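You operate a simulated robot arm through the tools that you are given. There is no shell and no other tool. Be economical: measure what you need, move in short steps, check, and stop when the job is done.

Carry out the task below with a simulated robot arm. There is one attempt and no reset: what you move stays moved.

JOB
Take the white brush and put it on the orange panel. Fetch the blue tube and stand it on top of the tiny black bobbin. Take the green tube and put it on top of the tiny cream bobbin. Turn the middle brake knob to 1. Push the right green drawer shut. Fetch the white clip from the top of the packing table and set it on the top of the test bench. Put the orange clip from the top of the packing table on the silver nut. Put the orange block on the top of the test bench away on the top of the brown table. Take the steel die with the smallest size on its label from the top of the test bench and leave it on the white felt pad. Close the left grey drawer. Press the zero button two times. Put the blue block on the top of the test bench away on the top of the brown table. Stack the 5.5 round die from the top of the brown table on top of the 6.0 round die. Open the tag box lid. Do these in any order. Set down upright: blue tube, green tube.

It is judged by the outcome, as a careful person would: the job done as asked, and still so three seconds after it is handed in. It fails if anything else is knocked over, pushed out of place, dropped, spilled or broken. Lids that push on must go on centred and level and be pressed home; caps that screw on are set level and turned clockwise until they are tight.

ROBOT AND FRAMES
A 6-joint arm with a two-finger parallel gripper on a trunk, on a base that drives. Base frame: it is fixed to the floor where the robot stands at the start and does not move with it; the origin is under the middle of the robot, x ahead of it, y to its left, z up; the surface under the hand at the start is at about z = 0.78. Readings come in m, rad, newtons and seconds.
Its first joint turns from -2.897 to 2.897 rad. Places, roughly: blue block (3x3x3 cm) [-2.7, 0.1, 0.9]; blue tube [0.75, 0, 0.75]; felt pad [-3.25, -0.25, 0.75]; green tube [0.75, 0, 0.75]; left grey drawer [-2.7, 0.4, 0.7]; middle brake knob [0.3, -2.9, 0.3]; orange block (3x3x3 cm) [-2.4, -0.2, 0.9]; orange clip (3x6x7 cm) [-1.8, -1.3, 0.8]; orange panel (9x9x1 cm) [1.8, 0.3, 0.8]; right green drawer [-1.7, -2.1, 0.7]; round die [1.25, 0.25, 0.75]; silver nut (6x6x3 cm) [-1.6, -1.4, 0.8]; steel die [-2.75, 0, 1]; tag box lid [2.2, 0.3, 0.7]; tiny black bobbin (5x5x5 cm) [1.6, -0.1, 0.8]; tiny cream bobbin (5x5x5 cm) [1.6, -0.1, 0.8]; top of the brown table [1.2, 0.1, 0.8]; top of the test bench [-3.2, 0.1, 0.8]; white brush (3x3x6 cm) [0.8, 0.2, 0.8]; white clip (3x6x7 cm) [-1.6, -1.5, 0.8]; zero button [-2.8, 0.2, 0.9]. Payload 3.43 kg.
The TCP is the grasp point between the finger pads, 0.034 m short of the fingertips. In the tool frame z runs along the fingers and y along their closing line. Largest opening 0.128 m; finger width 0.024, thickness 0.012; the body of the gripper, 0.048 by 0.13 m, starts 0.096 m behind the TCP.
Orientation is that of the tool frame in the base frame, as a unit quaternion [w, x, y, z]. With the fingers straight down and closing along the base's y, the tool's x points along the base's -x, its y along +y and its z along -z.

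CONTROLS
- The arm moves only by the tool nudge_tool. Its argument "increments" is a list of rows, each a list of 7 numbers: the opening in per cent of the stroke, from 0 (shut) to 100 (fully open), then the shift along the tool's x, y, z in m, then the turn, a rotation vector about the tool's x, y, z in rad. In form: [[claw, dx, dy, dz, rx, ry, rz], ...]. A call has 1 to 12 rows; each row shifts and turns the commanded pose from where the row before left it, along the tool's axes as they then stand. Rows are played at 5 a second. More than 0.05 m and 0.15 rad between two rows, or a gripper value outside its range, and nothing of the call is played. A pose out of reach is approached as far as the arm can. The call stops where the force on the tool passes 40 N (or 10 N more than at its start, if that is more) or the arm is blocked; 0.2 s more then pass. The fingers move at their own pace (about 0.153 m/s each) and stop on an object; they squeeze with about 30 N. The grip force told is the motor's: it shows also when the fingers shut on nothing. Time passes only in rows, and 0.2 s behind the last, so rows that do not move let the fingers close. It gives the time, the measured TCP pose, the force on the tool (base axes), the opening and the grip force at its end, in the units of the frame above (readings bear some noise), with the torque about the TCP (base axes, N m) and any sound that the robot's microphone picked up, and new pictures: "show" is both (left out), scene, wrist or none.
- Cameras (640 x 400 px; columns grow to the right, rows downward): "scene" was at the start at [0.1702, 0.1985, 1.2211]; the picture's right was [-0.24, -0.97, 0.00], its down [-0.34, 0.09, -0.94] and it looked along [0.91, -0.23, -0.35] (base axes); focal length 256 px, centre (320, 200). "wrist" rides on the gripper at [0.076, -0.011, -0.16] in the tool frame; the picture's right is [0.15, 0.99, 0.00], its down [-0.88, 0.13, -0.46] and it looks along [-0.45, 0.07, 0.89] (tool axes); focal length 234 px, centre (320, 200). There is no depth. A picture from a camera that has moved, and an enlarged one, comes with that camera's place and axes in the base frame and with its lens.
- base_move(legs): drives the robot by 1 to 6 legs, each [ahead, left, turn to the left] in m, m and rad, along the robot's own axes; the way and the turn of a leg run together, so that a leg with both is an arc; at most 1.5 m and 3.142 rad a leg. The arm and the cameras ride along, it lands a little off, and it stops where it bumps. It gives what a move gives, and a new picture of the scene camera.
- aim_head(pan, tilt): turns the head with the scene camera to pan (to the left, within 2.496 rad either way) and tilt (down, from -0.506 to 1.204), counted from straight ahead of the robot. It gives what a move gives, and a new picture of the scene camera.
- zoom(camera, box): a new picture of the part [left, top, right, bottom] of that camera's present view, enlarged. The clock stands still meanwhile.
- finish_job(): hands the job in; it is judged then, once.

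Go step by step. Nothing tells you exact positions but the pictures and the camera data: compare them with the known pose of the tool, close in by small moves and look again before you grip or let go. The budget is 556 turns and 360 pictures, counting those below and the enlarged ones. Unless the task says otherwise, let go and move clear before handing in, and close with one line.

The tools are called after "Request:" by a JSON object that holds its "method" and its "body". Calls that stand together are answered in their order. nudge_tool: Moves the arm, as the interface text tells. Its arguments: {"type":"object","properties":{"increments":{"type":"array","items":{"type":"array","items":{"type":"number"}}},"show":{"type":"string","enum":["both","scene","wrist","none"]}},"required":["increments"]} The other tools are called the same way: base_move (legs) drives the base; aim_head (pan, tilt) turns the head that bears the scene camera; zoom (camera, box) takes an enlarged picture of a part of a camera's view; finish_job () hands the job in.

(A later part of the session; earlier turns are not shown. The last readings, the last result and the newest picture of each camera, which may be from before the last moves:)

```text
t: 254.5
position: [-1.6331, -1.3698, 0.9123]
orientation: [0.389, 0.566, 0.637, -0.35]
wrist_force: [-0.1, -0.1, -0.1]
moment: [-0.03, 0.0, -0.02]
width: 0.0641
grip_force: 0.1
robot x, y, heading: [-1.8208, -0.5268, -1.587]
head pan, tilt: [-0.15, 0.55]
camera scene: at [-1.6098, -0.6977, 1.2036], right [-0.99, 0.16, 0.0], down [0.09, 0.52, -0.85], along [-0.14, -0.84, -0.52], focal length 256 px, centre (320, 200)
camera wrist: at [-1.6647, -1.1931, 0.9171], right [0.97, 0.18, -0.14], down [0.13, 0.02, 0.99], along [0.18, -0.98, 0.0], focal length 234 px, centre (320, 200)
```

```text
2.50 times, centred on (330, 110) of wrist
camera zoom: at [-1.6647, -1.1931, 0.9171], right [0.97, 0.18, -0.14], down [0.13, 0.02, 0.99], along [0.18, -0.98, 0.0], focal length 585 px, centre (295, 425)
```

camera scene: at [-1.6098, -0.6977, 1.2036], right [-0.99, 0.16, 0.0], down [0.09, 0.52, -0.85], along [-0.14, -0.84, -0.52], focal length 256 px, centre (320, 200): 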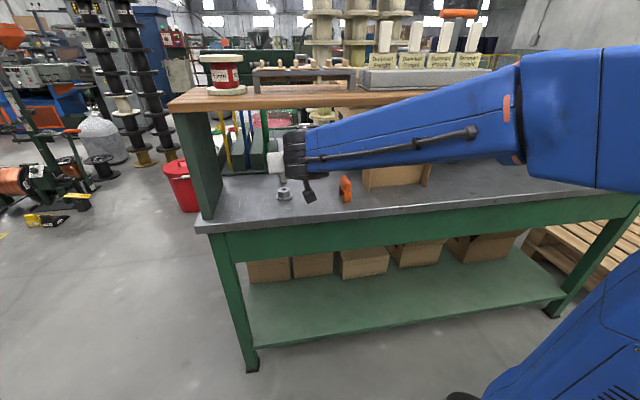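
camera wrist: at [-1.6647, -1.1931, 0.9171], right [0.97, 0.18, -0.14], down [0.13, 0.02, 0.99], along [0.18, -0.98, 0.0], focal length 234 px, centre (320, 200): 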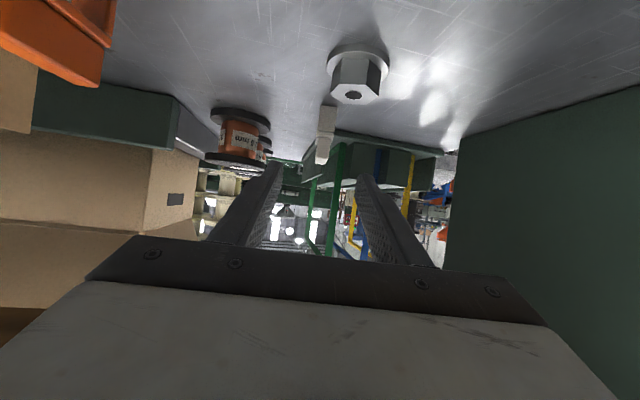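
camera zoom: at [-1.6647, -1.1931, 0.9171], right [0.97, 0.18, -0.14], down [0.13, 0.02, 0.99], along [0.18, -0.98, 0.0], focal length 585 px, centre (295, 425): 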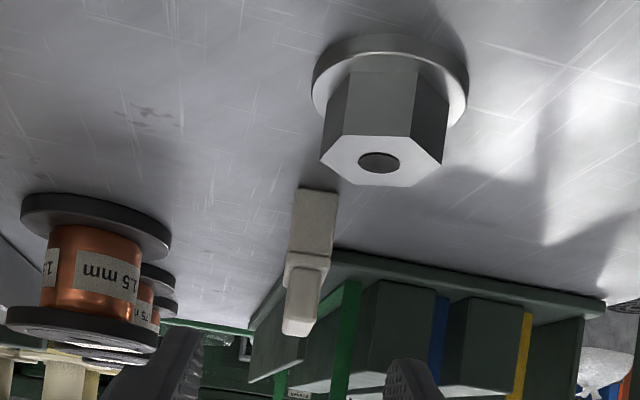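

Aligned. Advance onto the white clip and grip.

Request:
{"method": "nudge_tool", "body": {"increments": [[45, -0.003, 0.0015, 0.042, 0, 0, 0], [45, -0.003, 0.0015, 0.042, 0, 0, 0], [45, 0, 0, 0.042, 0, 0, 0], [45, 0, 0, 0, 0, 0, 0]], "show": "wrist"}}

Request:
{"method": "zoom", "body": {"camera": "wrist", "box": [240, 30, 420, 190]}}

Request:
{"method": "zoom", "body": {"camera": "scene", "box": [250, 80, 370, 220]}}

```text
t: 255.5
position: [-1.6181, -1.4834, 0.8601]
orientation: [0.39, 0.565, 0.638, -0.349]
wrist_force: [0.1, -0.9, -0.4]
moment: [-0.01, -0.03, 0.02]
width: 0.0576
grip_force: 0.1
robot x, y, heading: [-1.8104, -0.53, -1.591]
head pan, tilt: [-0.15, 0.55]
camera wrist: at [-1.6494, -1.3074, 0.8658], right [0.97, 0.18, -0.14], down [0.13, 0.03, 0.99], along [0.18, -0.98, 0.0], focal length 234 px, centre (320, 200)
```

wrist: 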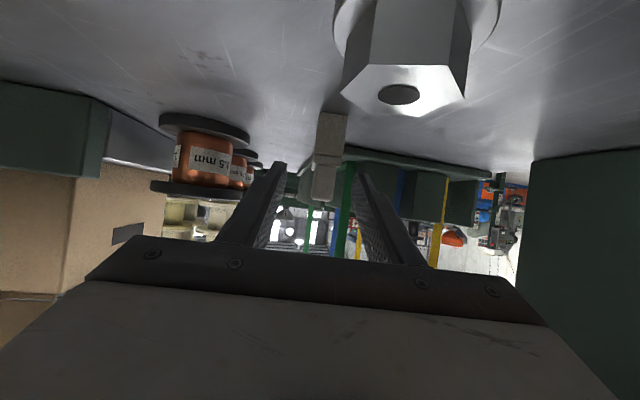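

```text
2.50 times, centred on (330, 110) of wrist
camera zoom: at [-1.6494, -1.3074, 0.8658], right [0.97, 0.18, -0.14], down [0.13, 0.03, 0.99], along [0.18, -0.98, 0.0], focal length 585 px, centre (295, 425)
```

zoom: 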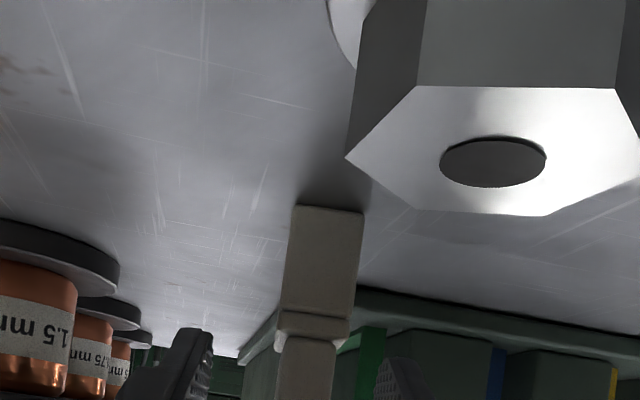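

```text
2.86 times, centred on (310, 150) of scene
camera zoom: at [-1.6099, -0.6977, 1.2036], right [-0.99, 0.16, 0.0], down [0.09, 0.52, -0.85], along [-0.14, -0.84, -0.52], focal length 733 px, centre (349, 343)
```

zoom: 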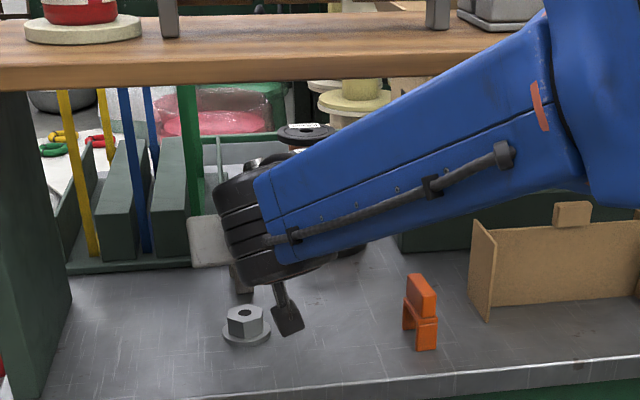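

Request:
{"method": "nudge_tool", "body": {"increments": [[0, 0, 0, 0, 0, 0, 0], [0, 0, 0, 0, 0, 0, 0], [0, 0, 0, 0, 0, 0, 0], [0, 0, 0, 0, 0, 0, 0]], "show": "wrist"}}

```text
t: 256.5
position: [-1.6169, -1.4844, 0.8625]
orientation: [0.391, 0.564, 0.638, -0.349]
wrist_force: [0.3, 0.2, 1.3]
moment: [-0.01, -0.03, -0.02]
width: 0.0207
grip_force: 29.9
robot x, y, heading: [-1.8161, -0.5273, -1.591]
head pan, tilt: [-0.15, 0.55]
camera wrist: at [-1.6492, -1.307, 0.8659], right [0.97, 0.18, -0.14], down [0.13, 0.03, 0.99], along [0.18, -0.98, 0.0], focal length 234 px, centre (320, 200)
```

wrist: 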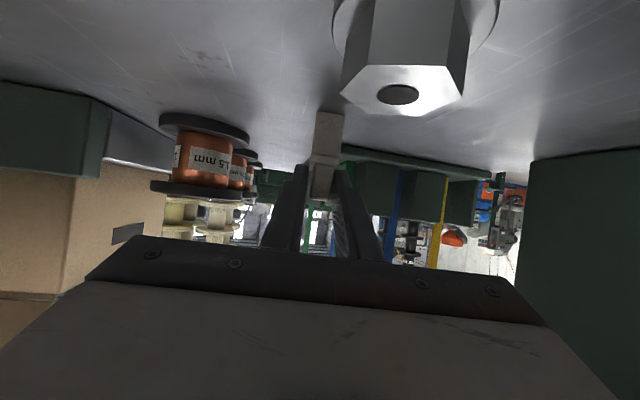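

Gripped. Lift slightly, slide west between nut and orange clip, and draw it out northward.

Request:
{"method": "nudge_tool", "body": {"increments": [[0, -0.0134, 0, -0.0067, 0, 0, 0], [0, 0.0023, -0.0397, -0.0041, 0, 0, 0], [0, 0.0023, -0.0397, -0.0041, 0, 0, 0], [0, 0, 0, 0, 0, 0, 0]], "show": "wrist"}}

Request:
{"method": "zoom", "body": {"camera": "scene", "box": [250, 80, 370, 220]}}

```text
t: 257.5
position: [-1.696, -1.4817, 0.8771]
orientation: [0.391, 0.564, 0.638, -0.349]
wrist_force: [0.1, 0.4, 0.3]
moment: [-0.02, -0.01, -0.01]
width: 0.0205
grip_force: 29.9
robot x, y, heading: [-1.8142, -0.5281, -1.586]
head pan, tilt: [-0.15, 0.55]
camera wrist: at [-1.7284, -1.3065, 0.8818], right [0.97, 0.18, -0.14], down [0.13, 0.03, 0.99], along [0.18, -0.98, 0.0], focal length 234 px, centre (320, 200)
```

wrist: 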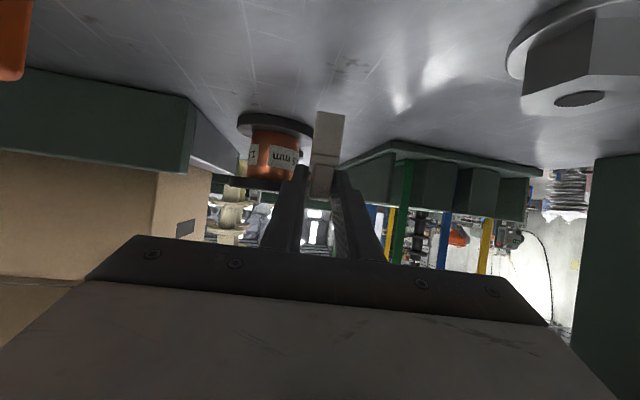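

```text
2.86 times, centred on (310, 150) of scene
camera zoom: at [-1.6099, -0.6977, 1.2036], right [-0.99, 0.16, 0.0], down [0.09, 0.52, -0.85], along [-0.14, -0.84, -0.52], focal length 733 px, centre (349, 343)
```

zoom: 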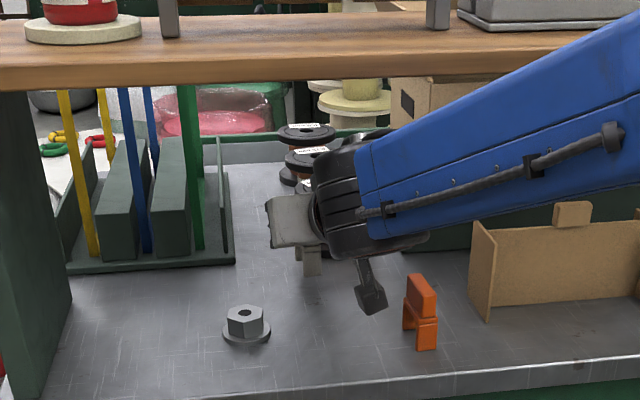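

Clear on all sides. Drawing the clip out northward.

Request:
{"method": "nudge_tool", "body": {"increments": [[0, 0.0155, 0.0051, -0.04, 0, 0, 0], [0, 0.0155, 0.0051, -0.04, 0, 0, 0], [0, 0.0155, 0.0051, -0.04, 0, 0, 0], [0, 0.0155, 0.0051, -0.04, 0, 0, 0], [0, 0.0155, 0.0051, -0.04, 0, 0, 0], [0, 0.0155, 0.0051, -0.04, 0, 0, 0], [0, 0.0155, 0.0051, -0.04, 0, 0, 0], [0, 0.0155, 0.0051, -0.04, 0, 0, 0]], "show": "scene"}}

```text
t: 259.3
position: [-1.6949, -1.1379, 0.9095]
orientation: [0.389, 0.566, 0.637, -0.35]
wrist_force: [0.2, -0.8, -0.4]
moment: [0.0, -0.03, 0.01]
width: 0.0203
grip_force: 29.9
robot x, y, heading: [-1.8138, -0.5247, -1.586]
head pan, tilt: [-0.15, 0.55]
camera scene: at [-1.6098, -0.6977, 1.2035], right [-0.99, 0.16, 0.0], down [0.09, 0.52, -0.85], along [-0.14, -0.84, -0.52], focal length 256 px, centre (320, 200)
```

scene: 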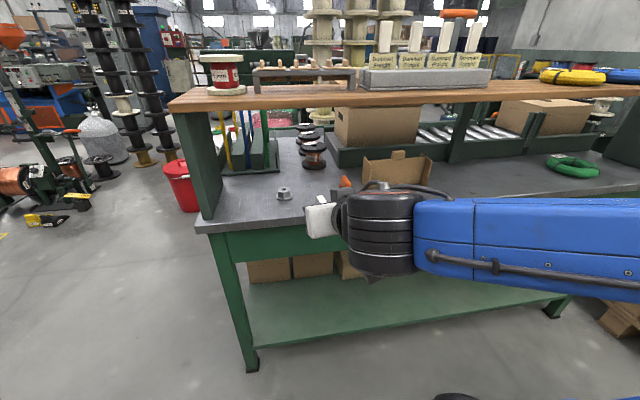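

The white clip is out. Before turning to the test bench I'll look behind for what blocks the base.

Request:
{"method": "aim_head", "body": {"pan": -2.45, "tilt": 0.55}}

Request:
{"method": "aim_head", "body": {"pan": 2.4, "tilt": 0.7}}

```text
t: 261.4
position: [-1.696, -1.1389, 0.9099]
orientation: [0.39, 0.565, 0.638, -0.349]
wrist_force: [0.6, -0.3, -0.7]
moment: [0.02, 0.02, 0.0]
width: 0.0209
grip_force: 29.7
robot x, y, heading: [-1.8145, -0.5287, -1.581]
head pan, tilt: [-2.45, 0.55]
camera scene: at [-1.6514, -0.5391, 1.2036], right [0.78, 0.63, 0.0], down [0.33, -0.41, -0.85], along [-0.53, 0.66, -0.52], focal length 256 px, centre (320, 200)
```

scene: 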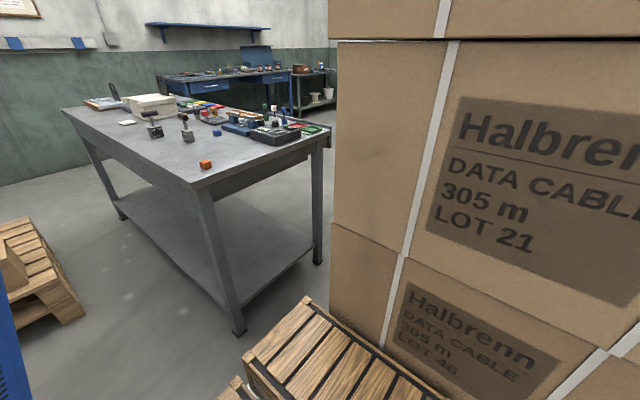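

```text
t: 265.2
position: [-1.6945, -1.1396, 0.9102]
orientation: [0.391, 0.565, 0.637, -0.349]
wrist_force: [-0.2, 0.1, 0.5]
moment: [0.02, 0.01, 0.0]
width: 0.0206
grip_force: 30.3
robot x, y, heading: [-1.8152, -0.5265, -1.586]
head pan, tilt: [2.4, 0.7]
camera scene: at [-1.5368, -0.5474, 1.1904], right [0.73, -0.69, 0.0], down [-0.44, -0.47, -0.77], along [0.53, 0.56, -0.64], focal length 256 px, centre (320, 200)
```

scene: 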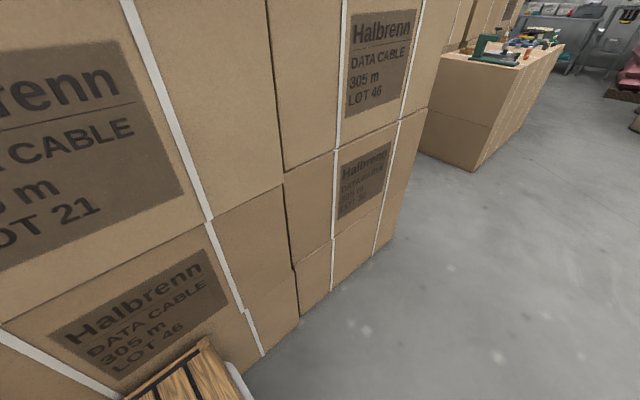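

The stack ends near x=-1.93 and the bench starts at x≈-2.4. I'll pull the hand in, swing round in the open area to the east, then come in along the bench's south side.

Request:
{"method": "nudge_tool", "body": {"increments": [[0, 0.0155, 0.0051, -0.04, 0, 0, 0], [0, 0.0155, 0.0051, -0.04, 0, 0, 0], [0, 0.0155, 0.0051, -0.04, 0, 0, 0]], "show": "none"}}

Request:
{"method": "base_move", "body": {"legs": [[0.1, 0, 0], [0, 0.85, 0], [0.2, 0, 0], [0, 0, 1.57], [0, 0, 1.57]]}}

```text
t: 266.0
position: [-1.697, -1.0104, 0.9221]
orientation: [0.389, 0.566, 0.637, -0.35]
wrist_force: [-0.3, 0.5, -0.1]
moment: [-0.02, 0.0, 0.0]
width: 0.0208
grip_force: 29.4
robot x, y, heading: [-1.8156, -0.5299, -1.585]
head pan, tilt: [2.4, 0.7]
```

```text
t: 280.1
position: [-1.0925, -0.3561, 0.9236]
orientation: [-0.349, 0.638, -0.565, -0.39]
wrist_force: [-0.4, 0.6, -0.4]
moment: [0.04, 0.01, 0.0]
width: 0.0207
grip_force: 29.8
robot x, y, heading: [-0.9703, -0.8411, 1.56]
head pan, tilt: [2.4, 0.7]
camera scene: at [-1.2504, -0.818, 1.1905], right [-0.73, 0.69, 0.0], down [0.44, 0.47, -0.77], along [-0.52, -0.56, -0.64], focal length 256 px, centre (320, 200)
```

scene: 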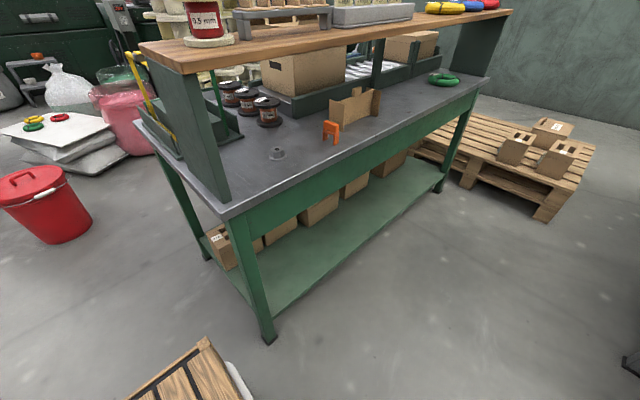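

Request:
{"method": "base_move", "body": {"legs": [[0.04, 0, 0.01], [0, 1.5, 0]]}}

Request:
{"method": "aim_head", "body": {"pan": -0.1, "tilt": 0.55}}

```text
t: 287.9
position: [-2.5775, -0.3034, 0.923]
orientation: [-0.35, 0.637, -0.565, -0.39]
wrist_force: [-0.1, 0.6, -0.4]
moment: [-0.01, 0.01, 0.0]
width: 0.0205
grip_force: 30.2
robot x, y, heading: [-2.4628, -0.7875, 1.551]
head pan, tilt: [2.4, 0.7]
camera scene: at [-2.7356, -0.7643, 1.1905], right [-0.73, 0.69, 0.0], down [0.44, 0.47, -0.77], along [-0.52, -0.56, -0.64], focal length 256 px, centre (320, 200)
```

scene: 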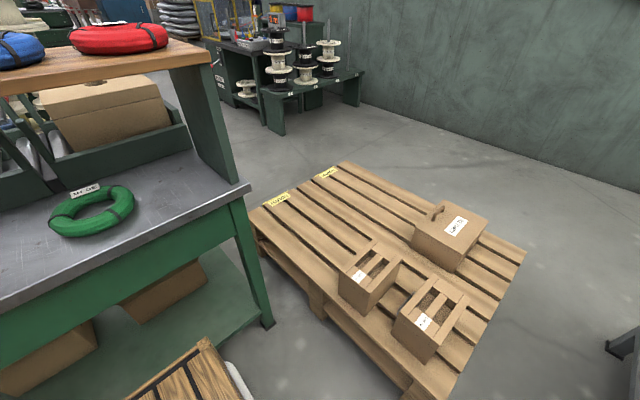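

```text
t: 290.2
position: [-2.5782, -0.3023, 0.9232]
orientation: [-0.35, 0.638, -0.564, -0.391]
wrist_force: [0.9, 0.1, -0.4]
moment: [0.0, 0.03, 0.01]
width: 0.0202
grip_force: 29.9
robot x, y, heading: [-2.4597, -0.7891, 1.553]
head pan, tilt: [-0.099, 0.55]
camera scene: at [-2.6673, -0.6133, 1.2036], right [0.99, -0.11, 0.0], down [-0.06, -0.52, -0.85], along [0.1, 0.85, -0.52], focal length 256 px, centre (320, 200)
```

scene: 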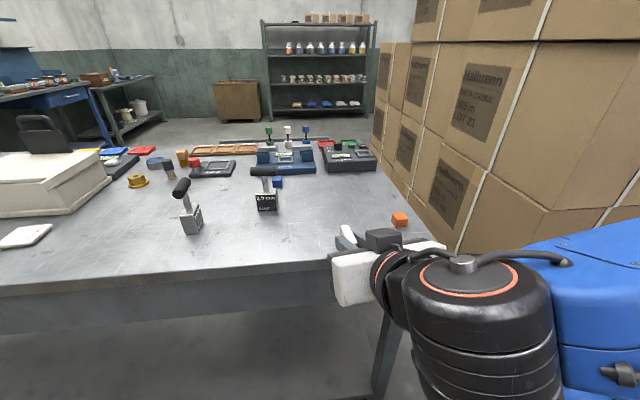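

Request:
{"method": "zoom", "body": {"camera": "scene", "box": [110, 110, 430, 250]}}

Request:
{"method": "zoom", "body": {"camera": "scene", "box": [0, 130, 220, 270]}}

Request:
{"method": "zoom", "body": {"camera": "scene", "box": [160, 160, 300, 245]}}

```text
2.00 times, centred on (270, 180) of scene
camera zoom: at [-2.6673, -0.6133, 1.2036], right [0.99, -0.11, 0.0], down [-0.06, -0.52, -0.85], along [0.1, 0.85, -0.52], focal length 513 px, centre (420, 240)
```

zoom: 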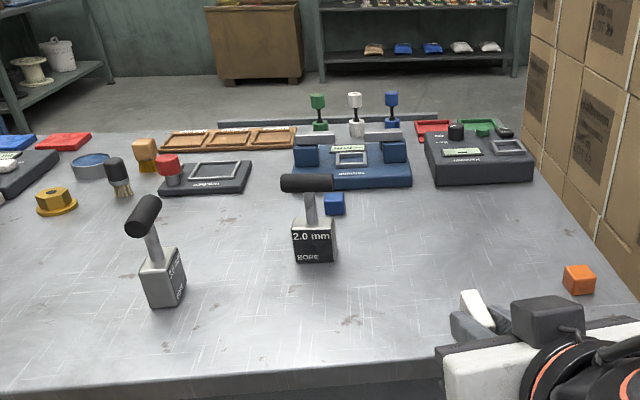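

```text
2.86 times, centred on (110, 200) of scene
camera zoom: at [-2.6673, -0.6133, 1.2036], right [0.99, -0.11, 0.0], down [-0.06, -0.52, -0.85], along [0.1, 0.85, -0.52], focal length 733 px, centre (920, 200)
```

zoom: 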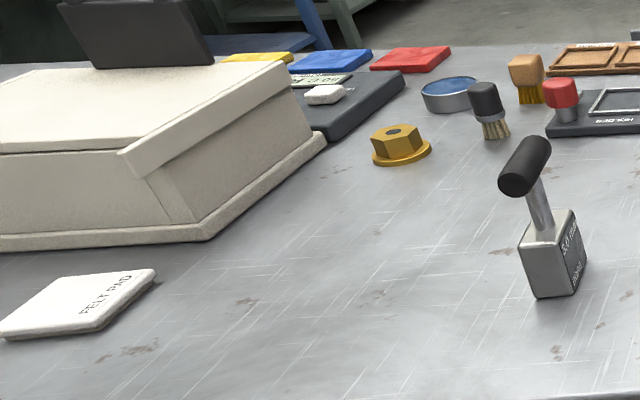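

```text
4.57 times, centred on (230, 202) of scene
camera zoom: at [-2.6673, -0.6133, 1.2036], right [0.99, -0.11, 0.0], down [-0.06, -0.52, -0.85], along [0.1, 0.85, -0.52], focal length 1172 px, centre (731, 189)
```

zoom: 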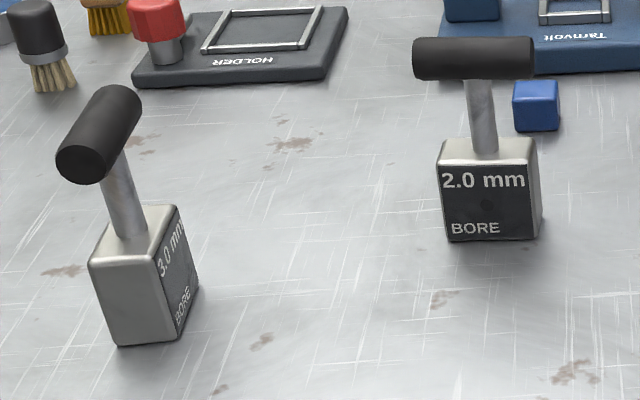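

The smallest die is the 2.0 mm one (others: 3.0). Bench top is at z≈0.85. I'll set the white clip down near (-2.58, -0.13), a free spot.

Request:
{"method": "nudge_tool", "body": {"increments": [[0, -0.019, -0.0051, 0.0378, 0, 0, 0], [0, -0.019, -0.0051, 0.0378, 0, 0, 0], [0, -0.019, -0.0051, 0.0378, 0, 0, 0], [0, -0.019, -0.0051, 0.0378, 0, 0, 0], [0, 0.009, 0, 0.0045, 0, 0, 0], [0, 0, 0, 0, 0, 0, 0]], "show": "both"}}

```text
t: 291.6
position: [-2.5791, -0.1313, 0.9119]
orientation: [-0.35, 0.638, -0.565, -0.39]
wrist_force: [-0.2, 0.0, -0.4]
moment: [0.01, -0.01, 0.03]
width: 0.0205
grip_force: 30.4
robot x, y, heading: [-2.4588, -0.7887, 1.556]
head pan, tilt: [-0.099, 0.55]
camera scene: at [-2.6672, -0.6132, 1.2036], right [0.99, -0.11, 0.0], down [-0.06, -0.52, -0.85], along [0.1, 0.85, -0.52], focal length 256 px, centre (320, 200)
camera wrist: at [-2.5456, -0.3041, 0.9177], right [-0.97, -0.18, -0.14], down [-0.13, -0.03, 0.99], along [-0.18, 0.98, 0.0], focal length 234 px, centre (320, 200)
```

scene: 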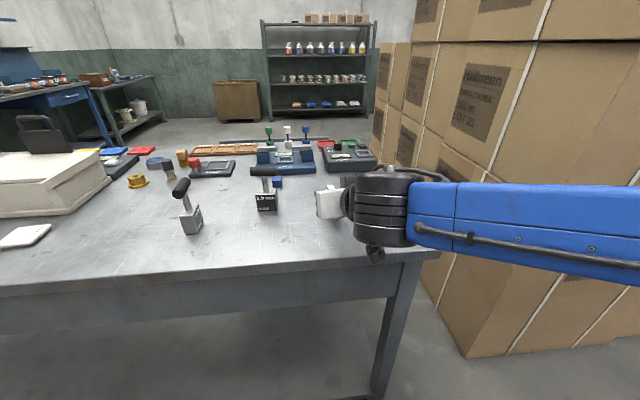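
wrist: 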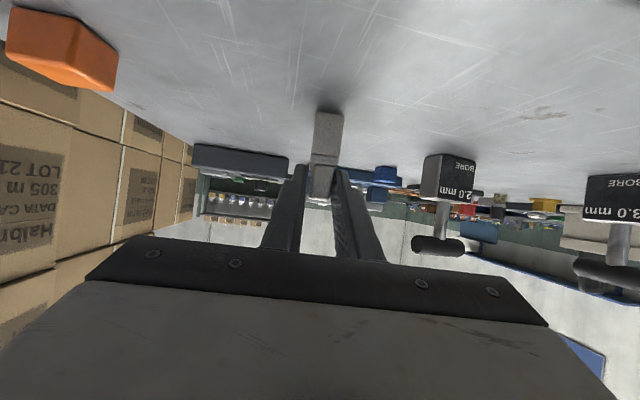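

Request:
{"method": "nudge_tool", "body": {"increments": [[0, 0.0036, 0, 0.0018, 0, 0, 0], [0, 0.0027, 0, 0.0013, 0, 0, 0], [0, 0, 0, 0, 0, 0, 0]], "show": "none"}}

Request:
{"method": "nudge_tool", "body": {"increments": [[0, 0.0027, 0, 0.0013, 0, 0, 0], [0, 0, 0, 0, 0, 0, 0]], "show": "none"}}

Request:
{"method": "zoom", "body": {"camera": "wrist", "box": [240, 80, 400, 220]}}

```text
t: 292.4
position: [-2.5771, -0.1337, 0.9072]
orientation: [-0.35, 0.637, -0.565, -0.391]
wrist_force: [-2.9, 2.5, 27.2]
moment: [0.72, 0.12, 0.04]
width: 0.0209
grip_force: 29.7
robot x, y, heading: [-2.4589, -0.7857, 1.558]
head pan, tilt: [-0.099, 0.55]
```

```text
t: 293.0
position: [-2.5759, -0.1338, 0.9031]
orientation: [-0.349, 0.638, -0.564, -0.391]
wrist_force: [-2.1, 1.9, 25.5]
moment: [0.6, 0.16, 0.03]
width: 0.0207
grip_force: 29.6
robot x, y, heading: [-2.4604, -0.7853, 1.552]
head pan, tilt: [-0.099, 0.55]
```

```text
2.86 times, centred on (320, 150) of wrist
camera zoom: at [-2.5452, -0.305, 0.9083], right [-0.97, -0.18, -0.14], down [-0.13, -0.03, 0.99], along [-0.18, 0.98, 0.0], focal length 669 px, centre (320, 343)
```

zoom: 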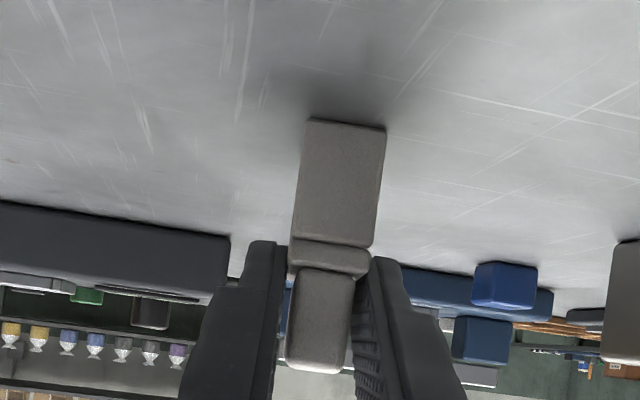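

Set down. Release and withdraw.

Request:
{"method": "nudge_tool", "body": {"increments": [[45, 0, 0, 0, 0, 0, 0], [45, 0, 0, 0, 0, 0, 0], [45, 0, 0, -0.03, 0, 0, 0], [45, 0, 0, -0.04, 0, 0, 0], [45, 0, 0, -0.04, 0, 0, 0], [45, 0, 0, 0, 0, 0, 0]], "show": "wrist"}}

```text
t: 294.4
position: [-2.565, -0.23, 0.9522]
orientation: [-0.349, 0.638, -0.565, -0.39]
wrist_force: [0.9, -0.9, 0.5]
moment: [0.01, -0.02, 0.02]
width: 0.0576
grip_force: 0.0
robot x, y, heading: [-2.4561, -0.7863, 1.551]
head pan, tilt: [-0.099, 0.55]
camera wrist: at [-2.5334, -0.4028, 0.9574], right [-0.97, -0.18, -0.14], down [-0.13, -0.03, 0.99], along [-0.18, 0.98, 0.0], focal length 234 px, centre (320, 200)
```

wrist: 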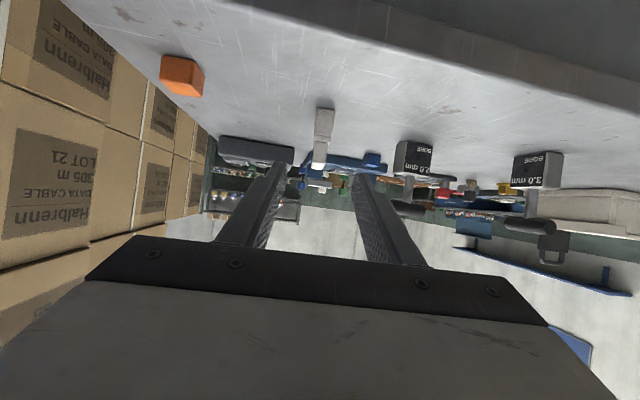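

The white clip stands on the bench. Next the 2.0 mm die: raise, turn the hand vertical with the fingers closing along y to take its T-bar.

Request:
{"method": "nudge_tool", "body": {"increments": [[50, -0.0358, 0, -0.018, 0, 0, 0], [50, -0.0358, 0, -0.018, 0, 0, 0], [50, -0.0358, 0, -0.018, 0, 0, 0], [50, 0, 0, 0, 0, 0.1375, 0], [50, 0, 0, 0, 0, 0.1375, 0], [50, 0, 0, 0, 0, 0.1375, 0], [50, 0, 0, 0, 0, 0.1375, 0], [50, 0, 0, 0, 0, 0.1375, 0], [50, 0, 0, 0, 0, 0.1375, 0], [50, 0, 0, 0, 0, 0.1375, 0], [50, 0, 0, 0, 0, 0.1375, 0], [50, 0, 0, 0, 0, 0, 0]], "show": "none"}}

```text
t: 297.0
position: [-2.5658, -0.2292, 1.072]
orientation: [-0.002, 0.747, -0.664, 0.001]
wrist_force: [-0.2, 0.7, 0.5]
moment: [-0.01, 0.01, 0.01]
width: 0.0642
grip_force: 0.1
robot x, y, heading: [-2.4572, -0.7902, 1.558]
head pan, tilt: [-0.099, 0.55]
```

Request:
{"method": "nudge_tool", "body": {"increments": [[50, 0, 0, 0, 0, 0, -0.1454], [50, 0, 0, 0, 0, 0, -0.1454], [50, 0, 0, 0, 0, 0, -0.1454], [50, 0, 0, 0, 0, 0, -0.1454], [50, 0, 0, 0, 0, 0, -0.1454], [50, 0, 0, 0, 0, 0, -0.1454], [50, 0, 0, 0, 0, 0, -0.1454], [50, 0, 0, 0, 0, 0, -0.1454], [50, 0, 0, 0, 0, 0, -0.1454], [50, 0, 0, 0, 0, 0, -0.1454]], "show": "none"}}

Request:
{"method": "nudge_tool", "body": {"increments": [[50, -0.0338, -0.0358, 0, 0, 0, 0], [50, -0.0338, -0.0358, 0, 0, 0, 0], [50, -0.0338, -0.0358, 0, 0, 0, 0], [50, -0.0338, -0.0358, 0, 0, 0, 0], [50, -0.0338, -0.0358, 0, 0, 0, 0], [50, 0, 0, 0, 0, 0, 0]], "show": "both"}}

```text
t: 299.2
position: [-2.5673, -0.2291, 1.0729]
orientation: [-0.002, 1.0, 0.002, 0.002]
wrist_force: [0.4, -0.5, -0.5]
moment: [0.03, -0.02, 0.01]
width: 0.0639
grip_force: 0.0
robot x, y, heading: [-2.4593, -0.7885, 1.561]
head pan, tilt: [-0.099, 0.55]
```

```text
t: 300.6
position: [-2.7361, -0.0504, 1.0716]
orientation: [-0.002, 1.0, 0.001, 0.002]
wrist_force: [0.2, -0.4, 0.0]
moment: [0.0, 0.03, 0.02]
width: 0.064
grip_force: 0.1
robot x, y, heading: [-2.4552, -0.7907, 1.556]
head pan, tilt: [-0.099, 0.55]
camera scene: at [-2.6674, -0.6134, 1.2036], right [0.99, -0.11, 0.0], down [-0.06, -0.52, -0.85], along [0.1, 0.85, -0.52], focal length 256 px, centre (320, 200)
camera wrist: at [-2.6617, -0.0382, 1.2318], right [0.15, -0.99, 0.0], down [-0.88, -0.13, 0.45], along [-0.45, -0.06, -0.89], focal length 234 px, centre (320, 200)
```

scene: 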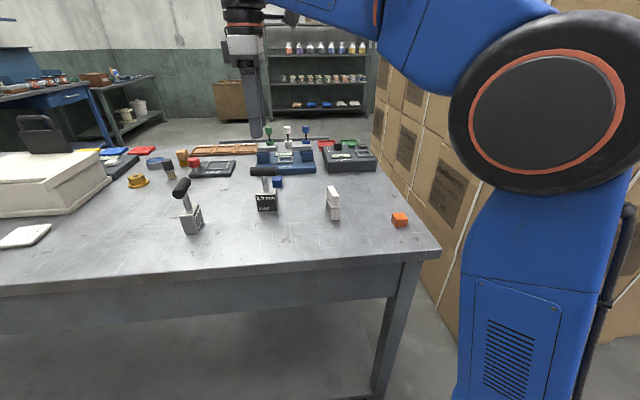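
wrist: 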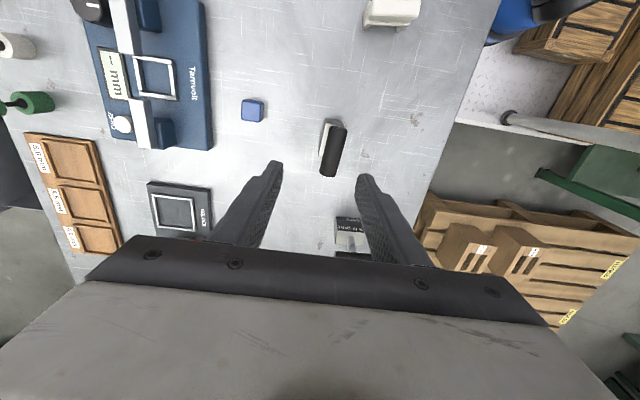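

Request:
{"method": "nudge_tool", "body": {"increments": [[45, 0.003, 0.0125, 0.035, 0, 0, 0], [45, 0, 0, 0.035, 0, 0, 0], [45, 0, 0, 0, 0, 0, 0]], "show": "wrist"}}

Request:
{"method": "zoom", "body": {"camera": "scene", "box": [200, 130, 340, 225]}}

Request:
{"method": "zoom", "body": {"camera": "wrist", "box": [260, 80, 420, 200]}}

```text
t: 301.4
position: [-2.7333, -0.0645, 1.0019]
orientation: [-0.001, 1.0, 0.001, 0.002]
wrist_force: [0.3, -1.1, -1.1]
moment: [-0.03, 0.0, -0.03]
width: 0.0579
grip_force: 0.0
robot x, y, heading: [-2.4586, -0.7832, 1.558]
head pan, tilt: [-0.099, 0.55]
camera wrist: at [-2.658, -0.0513, 1.1619], right [0.15, -0.99, 0.0], down [-0.88, -0.13, 0.45], along [-0.45, -0.06, -0.89], focal length 234 px, centre (320, 200)
```

wrist: 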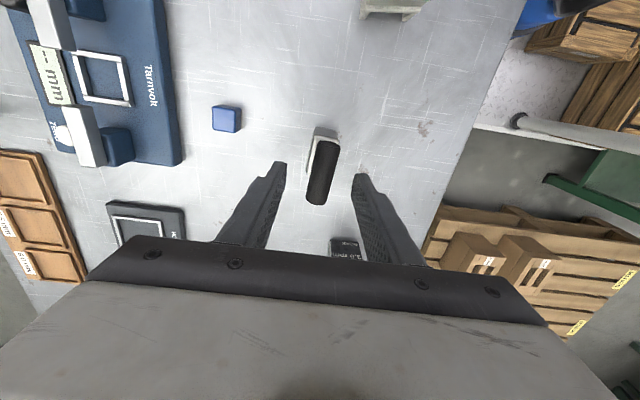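

```text
4.21 times, centred on (270, 178) of scene
camera zoom: at [-2.6673, -0.6132, 1.2036], right [0.99, -0.11, 0.0], down [-0.06, -0.52, -0.85], along [0.1, 0.85, -0.52], focal length 1080 px, centre (530, 295)
```

zoom: 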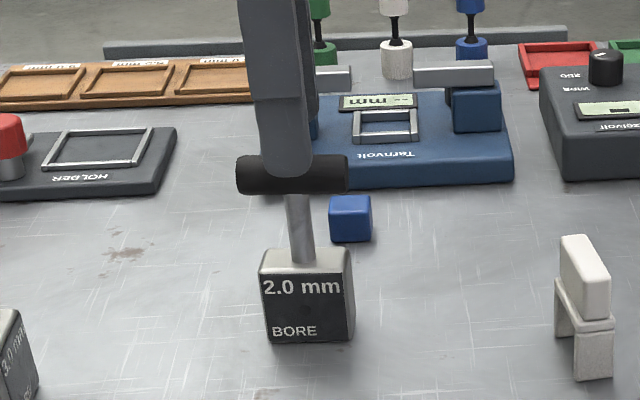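

```text
3.33 times, centred on (340, 140) of wrist
camera zoom: at [-2.658, -0.0513, 1.1619], right [0.15, -0.99, 0.0], down [-0.88, -0.13, 0.45], along [-0.45, -0.06, -0.89], focal length 781 px, centre (253, 400)
```

zoom: 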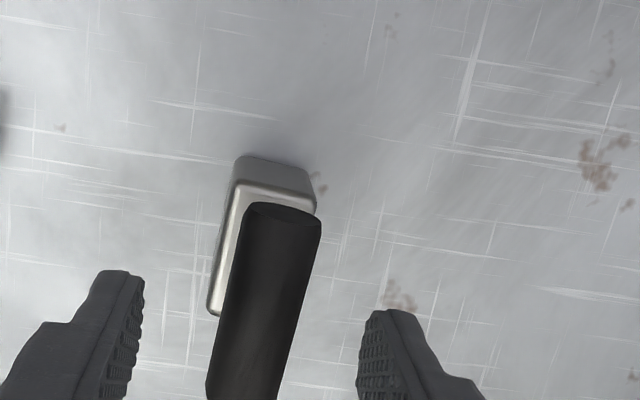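

Aligned. Lower, grip the T-bar and lift.

Request:
{"method": "nudge_tool", "body": {"increments": [[45, 0, -0.001, 0.025, 0, 0, 0], [45, 0, 0, 0.02, 0, 0, 0], [45, 0, 0, 0, 0, 0, 0], [0, 0, 0, 0, 0, 0, 0], [0, 0, 0, 0, 0, 0, 0], [0, 0, 0, 0, 0, 0, 0]], "show": "none"}}

Request:
{"method": "nudge_tool", "body": {"increments": [[0, 0, 0, -0.02, 0, 0, 0], [0, 0, 0, -0.03, 0, 0, 0], [0, 0, 0, -0.03, 0, 0, 0], [0, 0, 0, 0, 0, 0, 0]], "show": "both"}}

```text
t: 302.8
position: [-2.7337, -0.0629, 0.958]
orientation: [-0.001, 1.0, 0.002, 0.003]
wrist_force: [0.4, 1.3, 1.7]
moment: [0.06, -0.11, -0.39]
width: 0.0145
grip_force: 30.0
robot x, y, heading: [-2.4601, -0.7874, 1.558]
head pan, tilt: [-0.099, 0.55]
```

```text
t: 303.8
position: [-2.7345, -0.0616, 1.0368]
orientation: [-0.001, 1.0, 0.001, 0.003]
wrist_force: [0.1, -0.5, -6.1]
moment: [-0.2, 0.09, 0.4]
width: 0.0142
grip_force: 30.1
robot x, y, heading: [-2.4566, -0.7863, 1.559]
head pan, tilt: [-0.099, 0.55]
camera scene: at [-2.6674, -0.6131, 1.2035], right [0.99, -0.11, 0.0], down [-0.06, -0.52, -0.85], along [0.1, 0.85, -0.52], focal length 256 px, centre (320, 200)
camera wrist: at [-2.6586, -0.0492, 1.1974], right [0.15, -0.99, 0.0], down [-0.88, -0.13, 0.45], along [-0.45, -0.07, -0.89], focal length 234 px, centre (320, 200)
```

scene: 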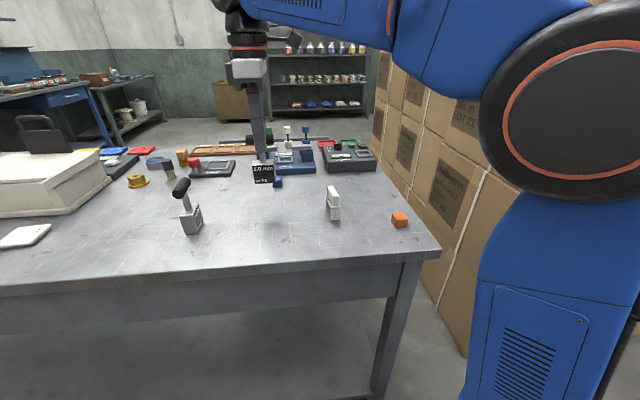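
wrist: 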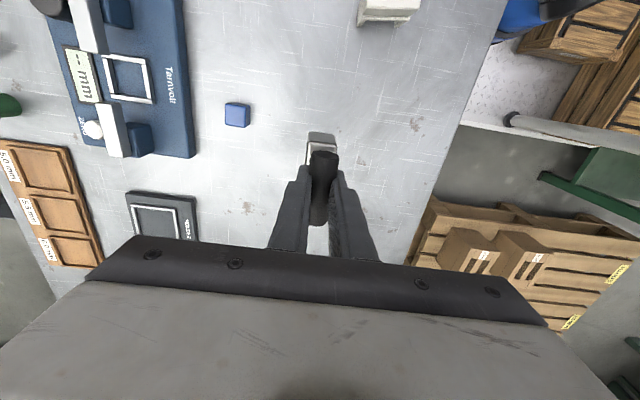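

Request:
{"method": "zoom", "body": {"camera": "scene", "box": [200, 80, 340, 200]}}

Request:
{"method": "zoom", "body": {"camera": "wrist", "box": [260, 110, 400, 250]}}

Request:
{"method": "zoom", "body": {"camera": "wrist", "box": [30, 20, 200, 170]}}

```text
3.33 times, centred on (270, 140) of scene
camera zoom: at [-2.6674, -0.6131, 1.2035], right [0.99, -0.11, 0.0], down [-0.06, -0.52, -0.85], along [0.1, 0.85, -0.52], focal length 855 px, centre (487, 400)
```

zoom: 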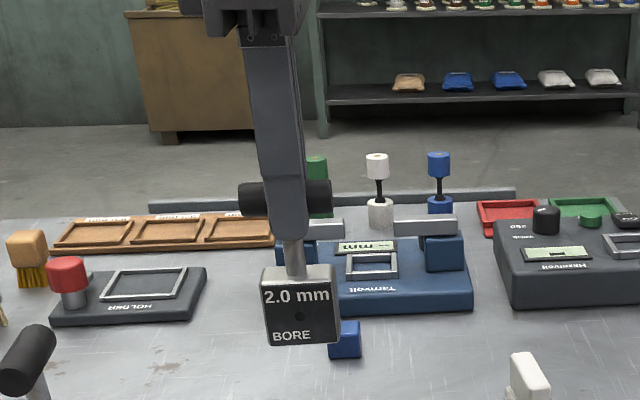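

```text
2.86 times, centred on (330, 180) of wrist
camera zoom: at [-2.6586, -0.0492, 1.1974], right [0.15, -0.99, 0.0], down [-0.88, -0.13, 0.45], along [-0.45, -0.07, -0.89], focal length 669 px, centre (291, 257)
```

zoom: 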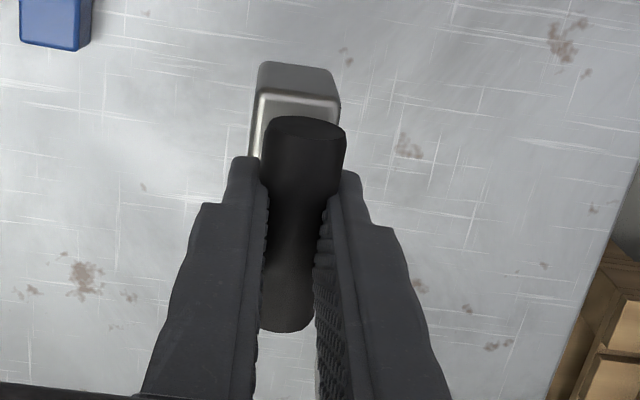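

```text
2.67 times, centred on (115, 95) of wrist
camera zoom: at [-2.6586, -0.0492, 1.1974], right [0.15, -0.99, 0.0], down [-0.88, -0.13, 0.45], along [-0.45, -0.07, -0.89], focal length 624 px, centre (867, 480)
```

zoom: 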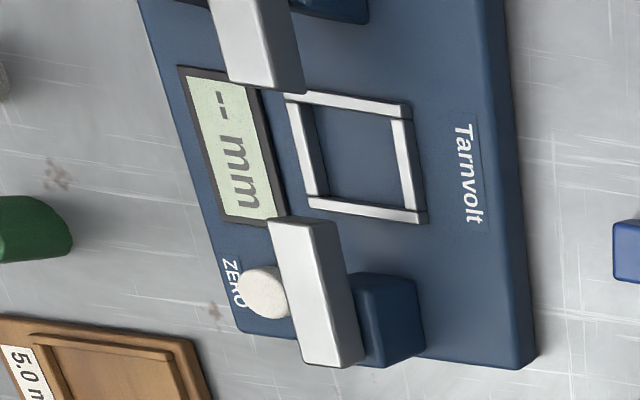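

Die held. The felt pad is near (-3.23, -0.128). I'll draw the hand back south of the bench edge and shift the base left, keeping clear of the pallet.

Request:
{"method": "nudge_tool", "body": {"increments": [[0, 0, 0.048, -0.01, 0, 0, 0], [0, 0, 0.048, -0.01, 0, 0, 0], [0, 0, 0.048, 0, 0, 0, 0], [0, 0, 0.048, 0, 0, 0, 0], [0, 0, 0.048, 0, 0, 0, 0], [0, 0, 0, 0, 0, 0, 0]], "show": "none"}}

Request:
{"method": "base_move", "body": {"legs": [[0, 0.31, 0.01]]}}

Request:
{"method": "nudge_tool", "body": {"increments": [[0, -0.045, -0.018, 0, 0, 0, 0], [0, -0.045, -0.018, 0, 0, 0, 0], [0, -0.045, -0.018, 0, 0, 0, 0], [0, -0.045, -0.018, 0, 0, 0, 0], [0, 0, 0, 0, 0, 0, 0]], "show": "both"}}

```text
t: 305.2
position: [-2.732, -0.3025, 1.0566]
orientation: [-0.002, 1.0, 0.0, 0.002]
wrist_force: [-0.7, 0.4, -7.0]
moment: [-0.04, 0.08, 0.42]
width: 0.0143
grip_force: 30.0
robot x, y, heading: [-2.4566, -0.7884, 1.552]
head pan, tilt: [-0.099, 0.55]
```

```text
t: 307.3
position: [-3.0468, -0.3014, 1.0558]
orientation: [-0.003, 1.0, 0.006, 0.003]
wrist_force: [0.1, 0.0, -6.5]
moment: [-0.07, 0.02, -0.02]
width: 0.0212
grip_force: 30.3
robot x, y, heading: [-2.7679, -0.7815, 1.565]
head pan, tilt: [-0.099, 0.55]
camera scene: at [-2.9786, -0.6123, 1.2035], right [0.99, -0.1, 0.0], down [-0.05, -0.52, -0.85], along [0.09, 0.85, -0.52], focal length 256 px, centre (320, 200)
```

scene: 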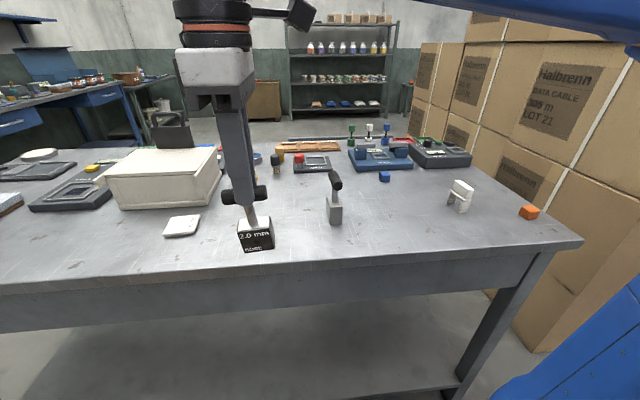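

```text
t: 308.5
position: [-3.228, -0.2322, 1.0561]
orientation: [-0.001, 1.0, 0.005, 0.002]
wrist_force: [-0.1, -0.3, -5.4]
moment: [0.01, 0.02, -0.02]
width: 0.0217
grip_force: 30.2
robot x, y, heading: [-2.7707, -0.7854, 1.568]
head pan, tilt: [-0.099, 0.55]
camera scene: at [-2.9787, -0.6124, 1.2035], right [0.99, -0.1, 0.0], down [-0.05, -0.52, -0.85], along [0.09, 0.85, -0.52], focal length 256 px, centre (320, 200)
camera wrist: at [-3.1532, -0.2183, 1.2158], right [0.16, -0.99, 0.0], down [-0.88, -0.14, 0.45], along [-0.45, -0.07, -0.89], focal length 234 px, centre (320, 200)
```

scene: 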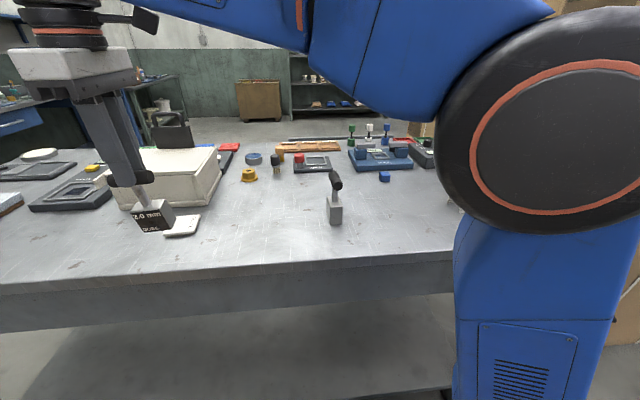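
wrist: 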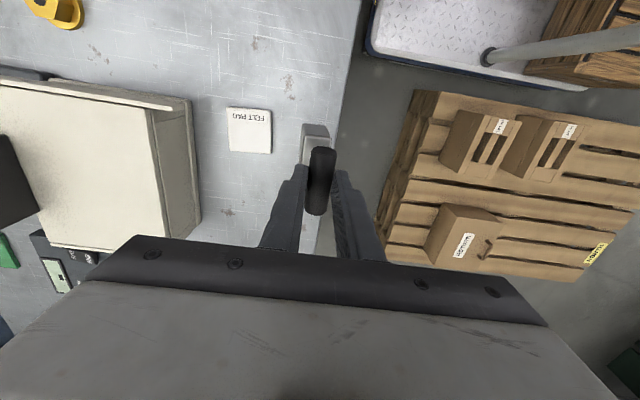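

Pad centre at (-3.235, -0.125). Moving over it and lowering partway.

Request:
{"method": "nudge_tool", "body": {"increments": [[0, -0.002, -0.036, 0, 0, 0, 0], [0, -0.002, -0.036, 0, 0, 0, 0], [0, -0.002, -0.034, 0, 0, 0, 0], [0, 0, 0, 0.03, 0, 0, 0], [0, 0, 0, 0.02, 0, 0, 0], [0, 0, 0, 0, 0, 0, 0]], "show": "wrist"}}

Request:
{"method": "zoom", "body": {"camera": "scene", "box": [100, 130, 240, 250]}}

```text
t: 309.9
position: [-3.2348, -0.1261, 1.0056]
orientation: [-0.002, 1.0, 0.006, 0.002]
wrist_force: [0.0, -0.6, -6.3]
moment: [-0.02, 0.01, 0.0]
width: 0.0214
grip_force: 30.2
robot x, y, heading: [-2.7663, -0.7844, 1.565]
head pan, tilt: [-0.099, 0.55]
camera wrist: at [-3.1593, -0.1119, 1.1667], right [0.16, -0.99, 0.0], down [-0.88, -0.14, 0.45], along [-0.45, -0.07, -0.89], focal length 234 px, centre (320, 200)
```

wrist: 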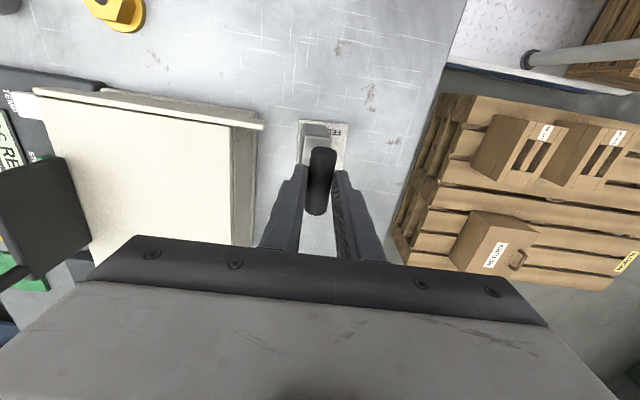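

```text
3.33 times, centred on (170, 190) of scene
camera zoom: at [-2.9787, -0.6123, 1.2035], right [0.99, -0.1, 0.0], down [-0.05, -0.52, -0.85], along [0.09, 0.85, -0.52], focal length 855 px, centre (820, 233)
```

zoom: 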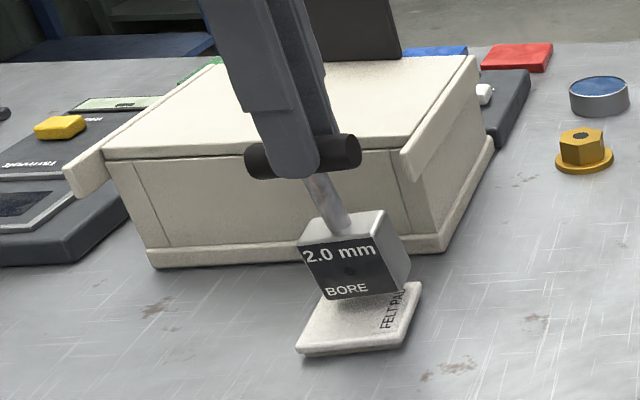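

Request:
{"method": "nudge_tool", "body": {"increments": [[0, 0, 0, 0.02, 0, 0, 0], [0, 0, 0, 0.012, 0, 0, 0], [0, 0, 0, 0, 0, 0, 0]], "show": "none"}}

Request:
{"method": "zoom", "body": {"camera": "scene", "box": [100, 130, 240, 250]}}

Request:
{"method": "zoom", "body": {"camera": "wrist", "box": [260, 80, 400, 200]}}

```text
t: 310.7
position: [-3.2333, -0.1274, 0.9752]
orientation: [-0.001, 1.0, 0.005, 0.002]
wrist_force: [5.6, 0.2, 28.3]
moment: [-0.11, 0.09, -0.02]
width: 0.0217
grip_force: 29.9
robot x, y, heading: [-2.7666, -0.7809, 1.569]
head pan, tilt: [-0.099, 0.55]
```

```text
3.33 times, centred on (170, 190) of scene
camera zoom: at [-2.9777, -0.6131, 1.2038], right [0.99, -0.1, 0.0], down [-0.05, -0.52, -0.85], along [0.09, 0.85, -0.52], focal length 855 px, centre (820, 233)
```

zoom: 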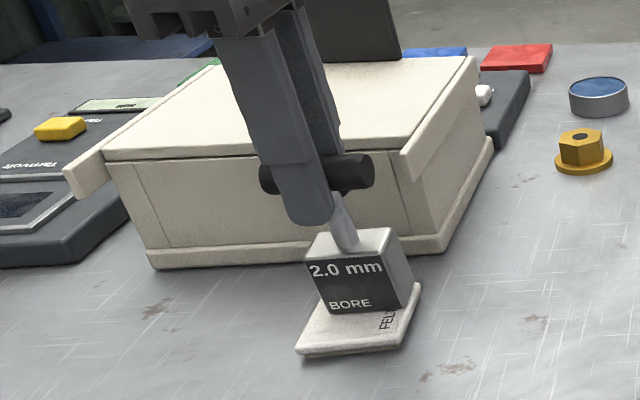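

```text
3.33 times, centred on (330, 140) of wrist
camera zoom: at [-3.1587, -0.1132, 1.1359], right [0.16, -0.99, 0.0], down [-0.88, -0.14, 0.45], along [-0.45, -0.07, -0.89], focal length 781 px, centre (287, 400)
```

zoom: 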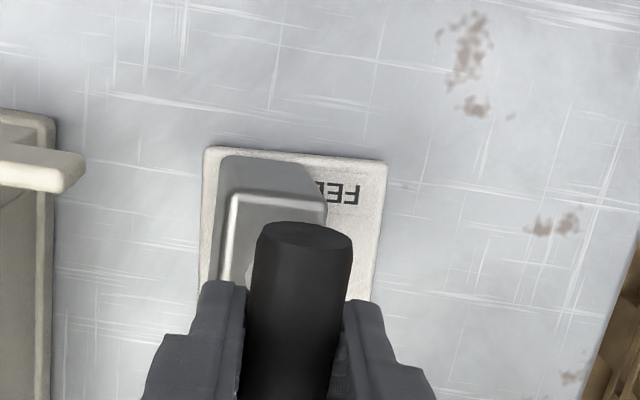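

The die lands a little toward one corner of the pad; lift, shift 6–7 mm and set again.

Request:
{"method": "nudge_tool", "body": {"increments": [[0, 0, 0, -0.012, 0, 0, 0], [0, -0.006, 0.007, 0, 0, 0, 0], [0, 0, 0, 0.009, 0, 0, 0], [0, 0, 0, 0, 0, 0, 0]], "show": "none"}}

Request:
{"method": "zoom", "body": {"camera": "scene", "box": [130, 170, 210, 240]}}

Request:
{"method": "zoom", "body": {"camera": "wrist", "box": [260, 80, 400, 200]}}

```text
t: 311.7
position: [-3.2397, -0.1331, 0.9756]
orientation: [0.0, 1.0, 0.005, 0.003]
wrist_force: [-0.6, 0.2, -5.9]
moment: [-0.02, 0.06, -0.02]
width: 0.0215
grip_force: 30.0
robot x, y, heading: [-2.7668, -0.7842, 1.57]
head pan, tilt: [-0.099, 0.55]
```

```text
5.71 times, centred on (170, 205) of scene
camera zoom: at [-2.9787, -0.6123, 1.2035], right [0.99, -0.1, 0.0], down [-0.05, -0.52, -0.85], along [0.09, 0.85, -0.52], focal length 1465 px, centre (1177, 171)
```

zoom: 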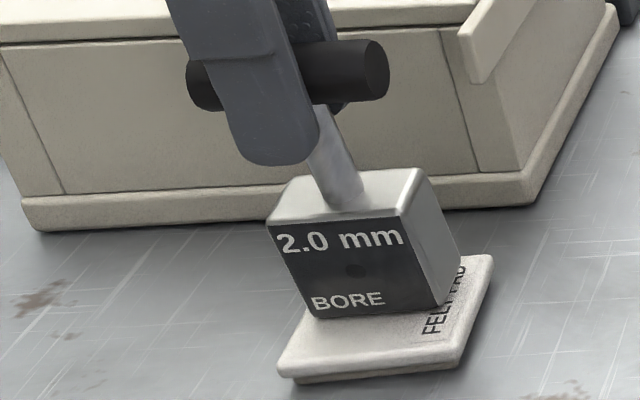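

```text
3.33 times, centred on (330, 140) of wrist
camera zoom: at [-3.1654, -0.1195, 1.137], right [0.16, -0.99, 0.0], down [-0.88, -0.14, 0.45], along [-0.45, -0.07, -0.89], focal length 781 px, centre (287, 400)
```

zoom: 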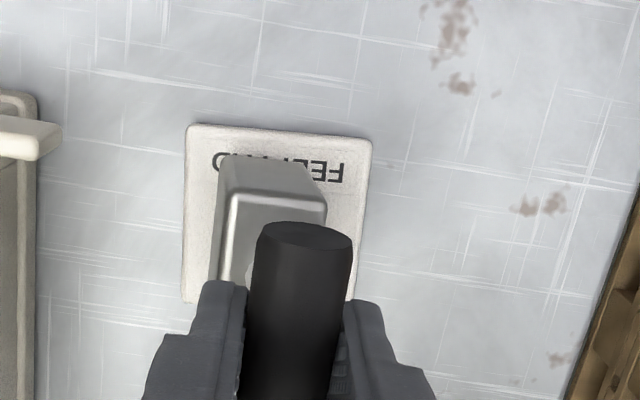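

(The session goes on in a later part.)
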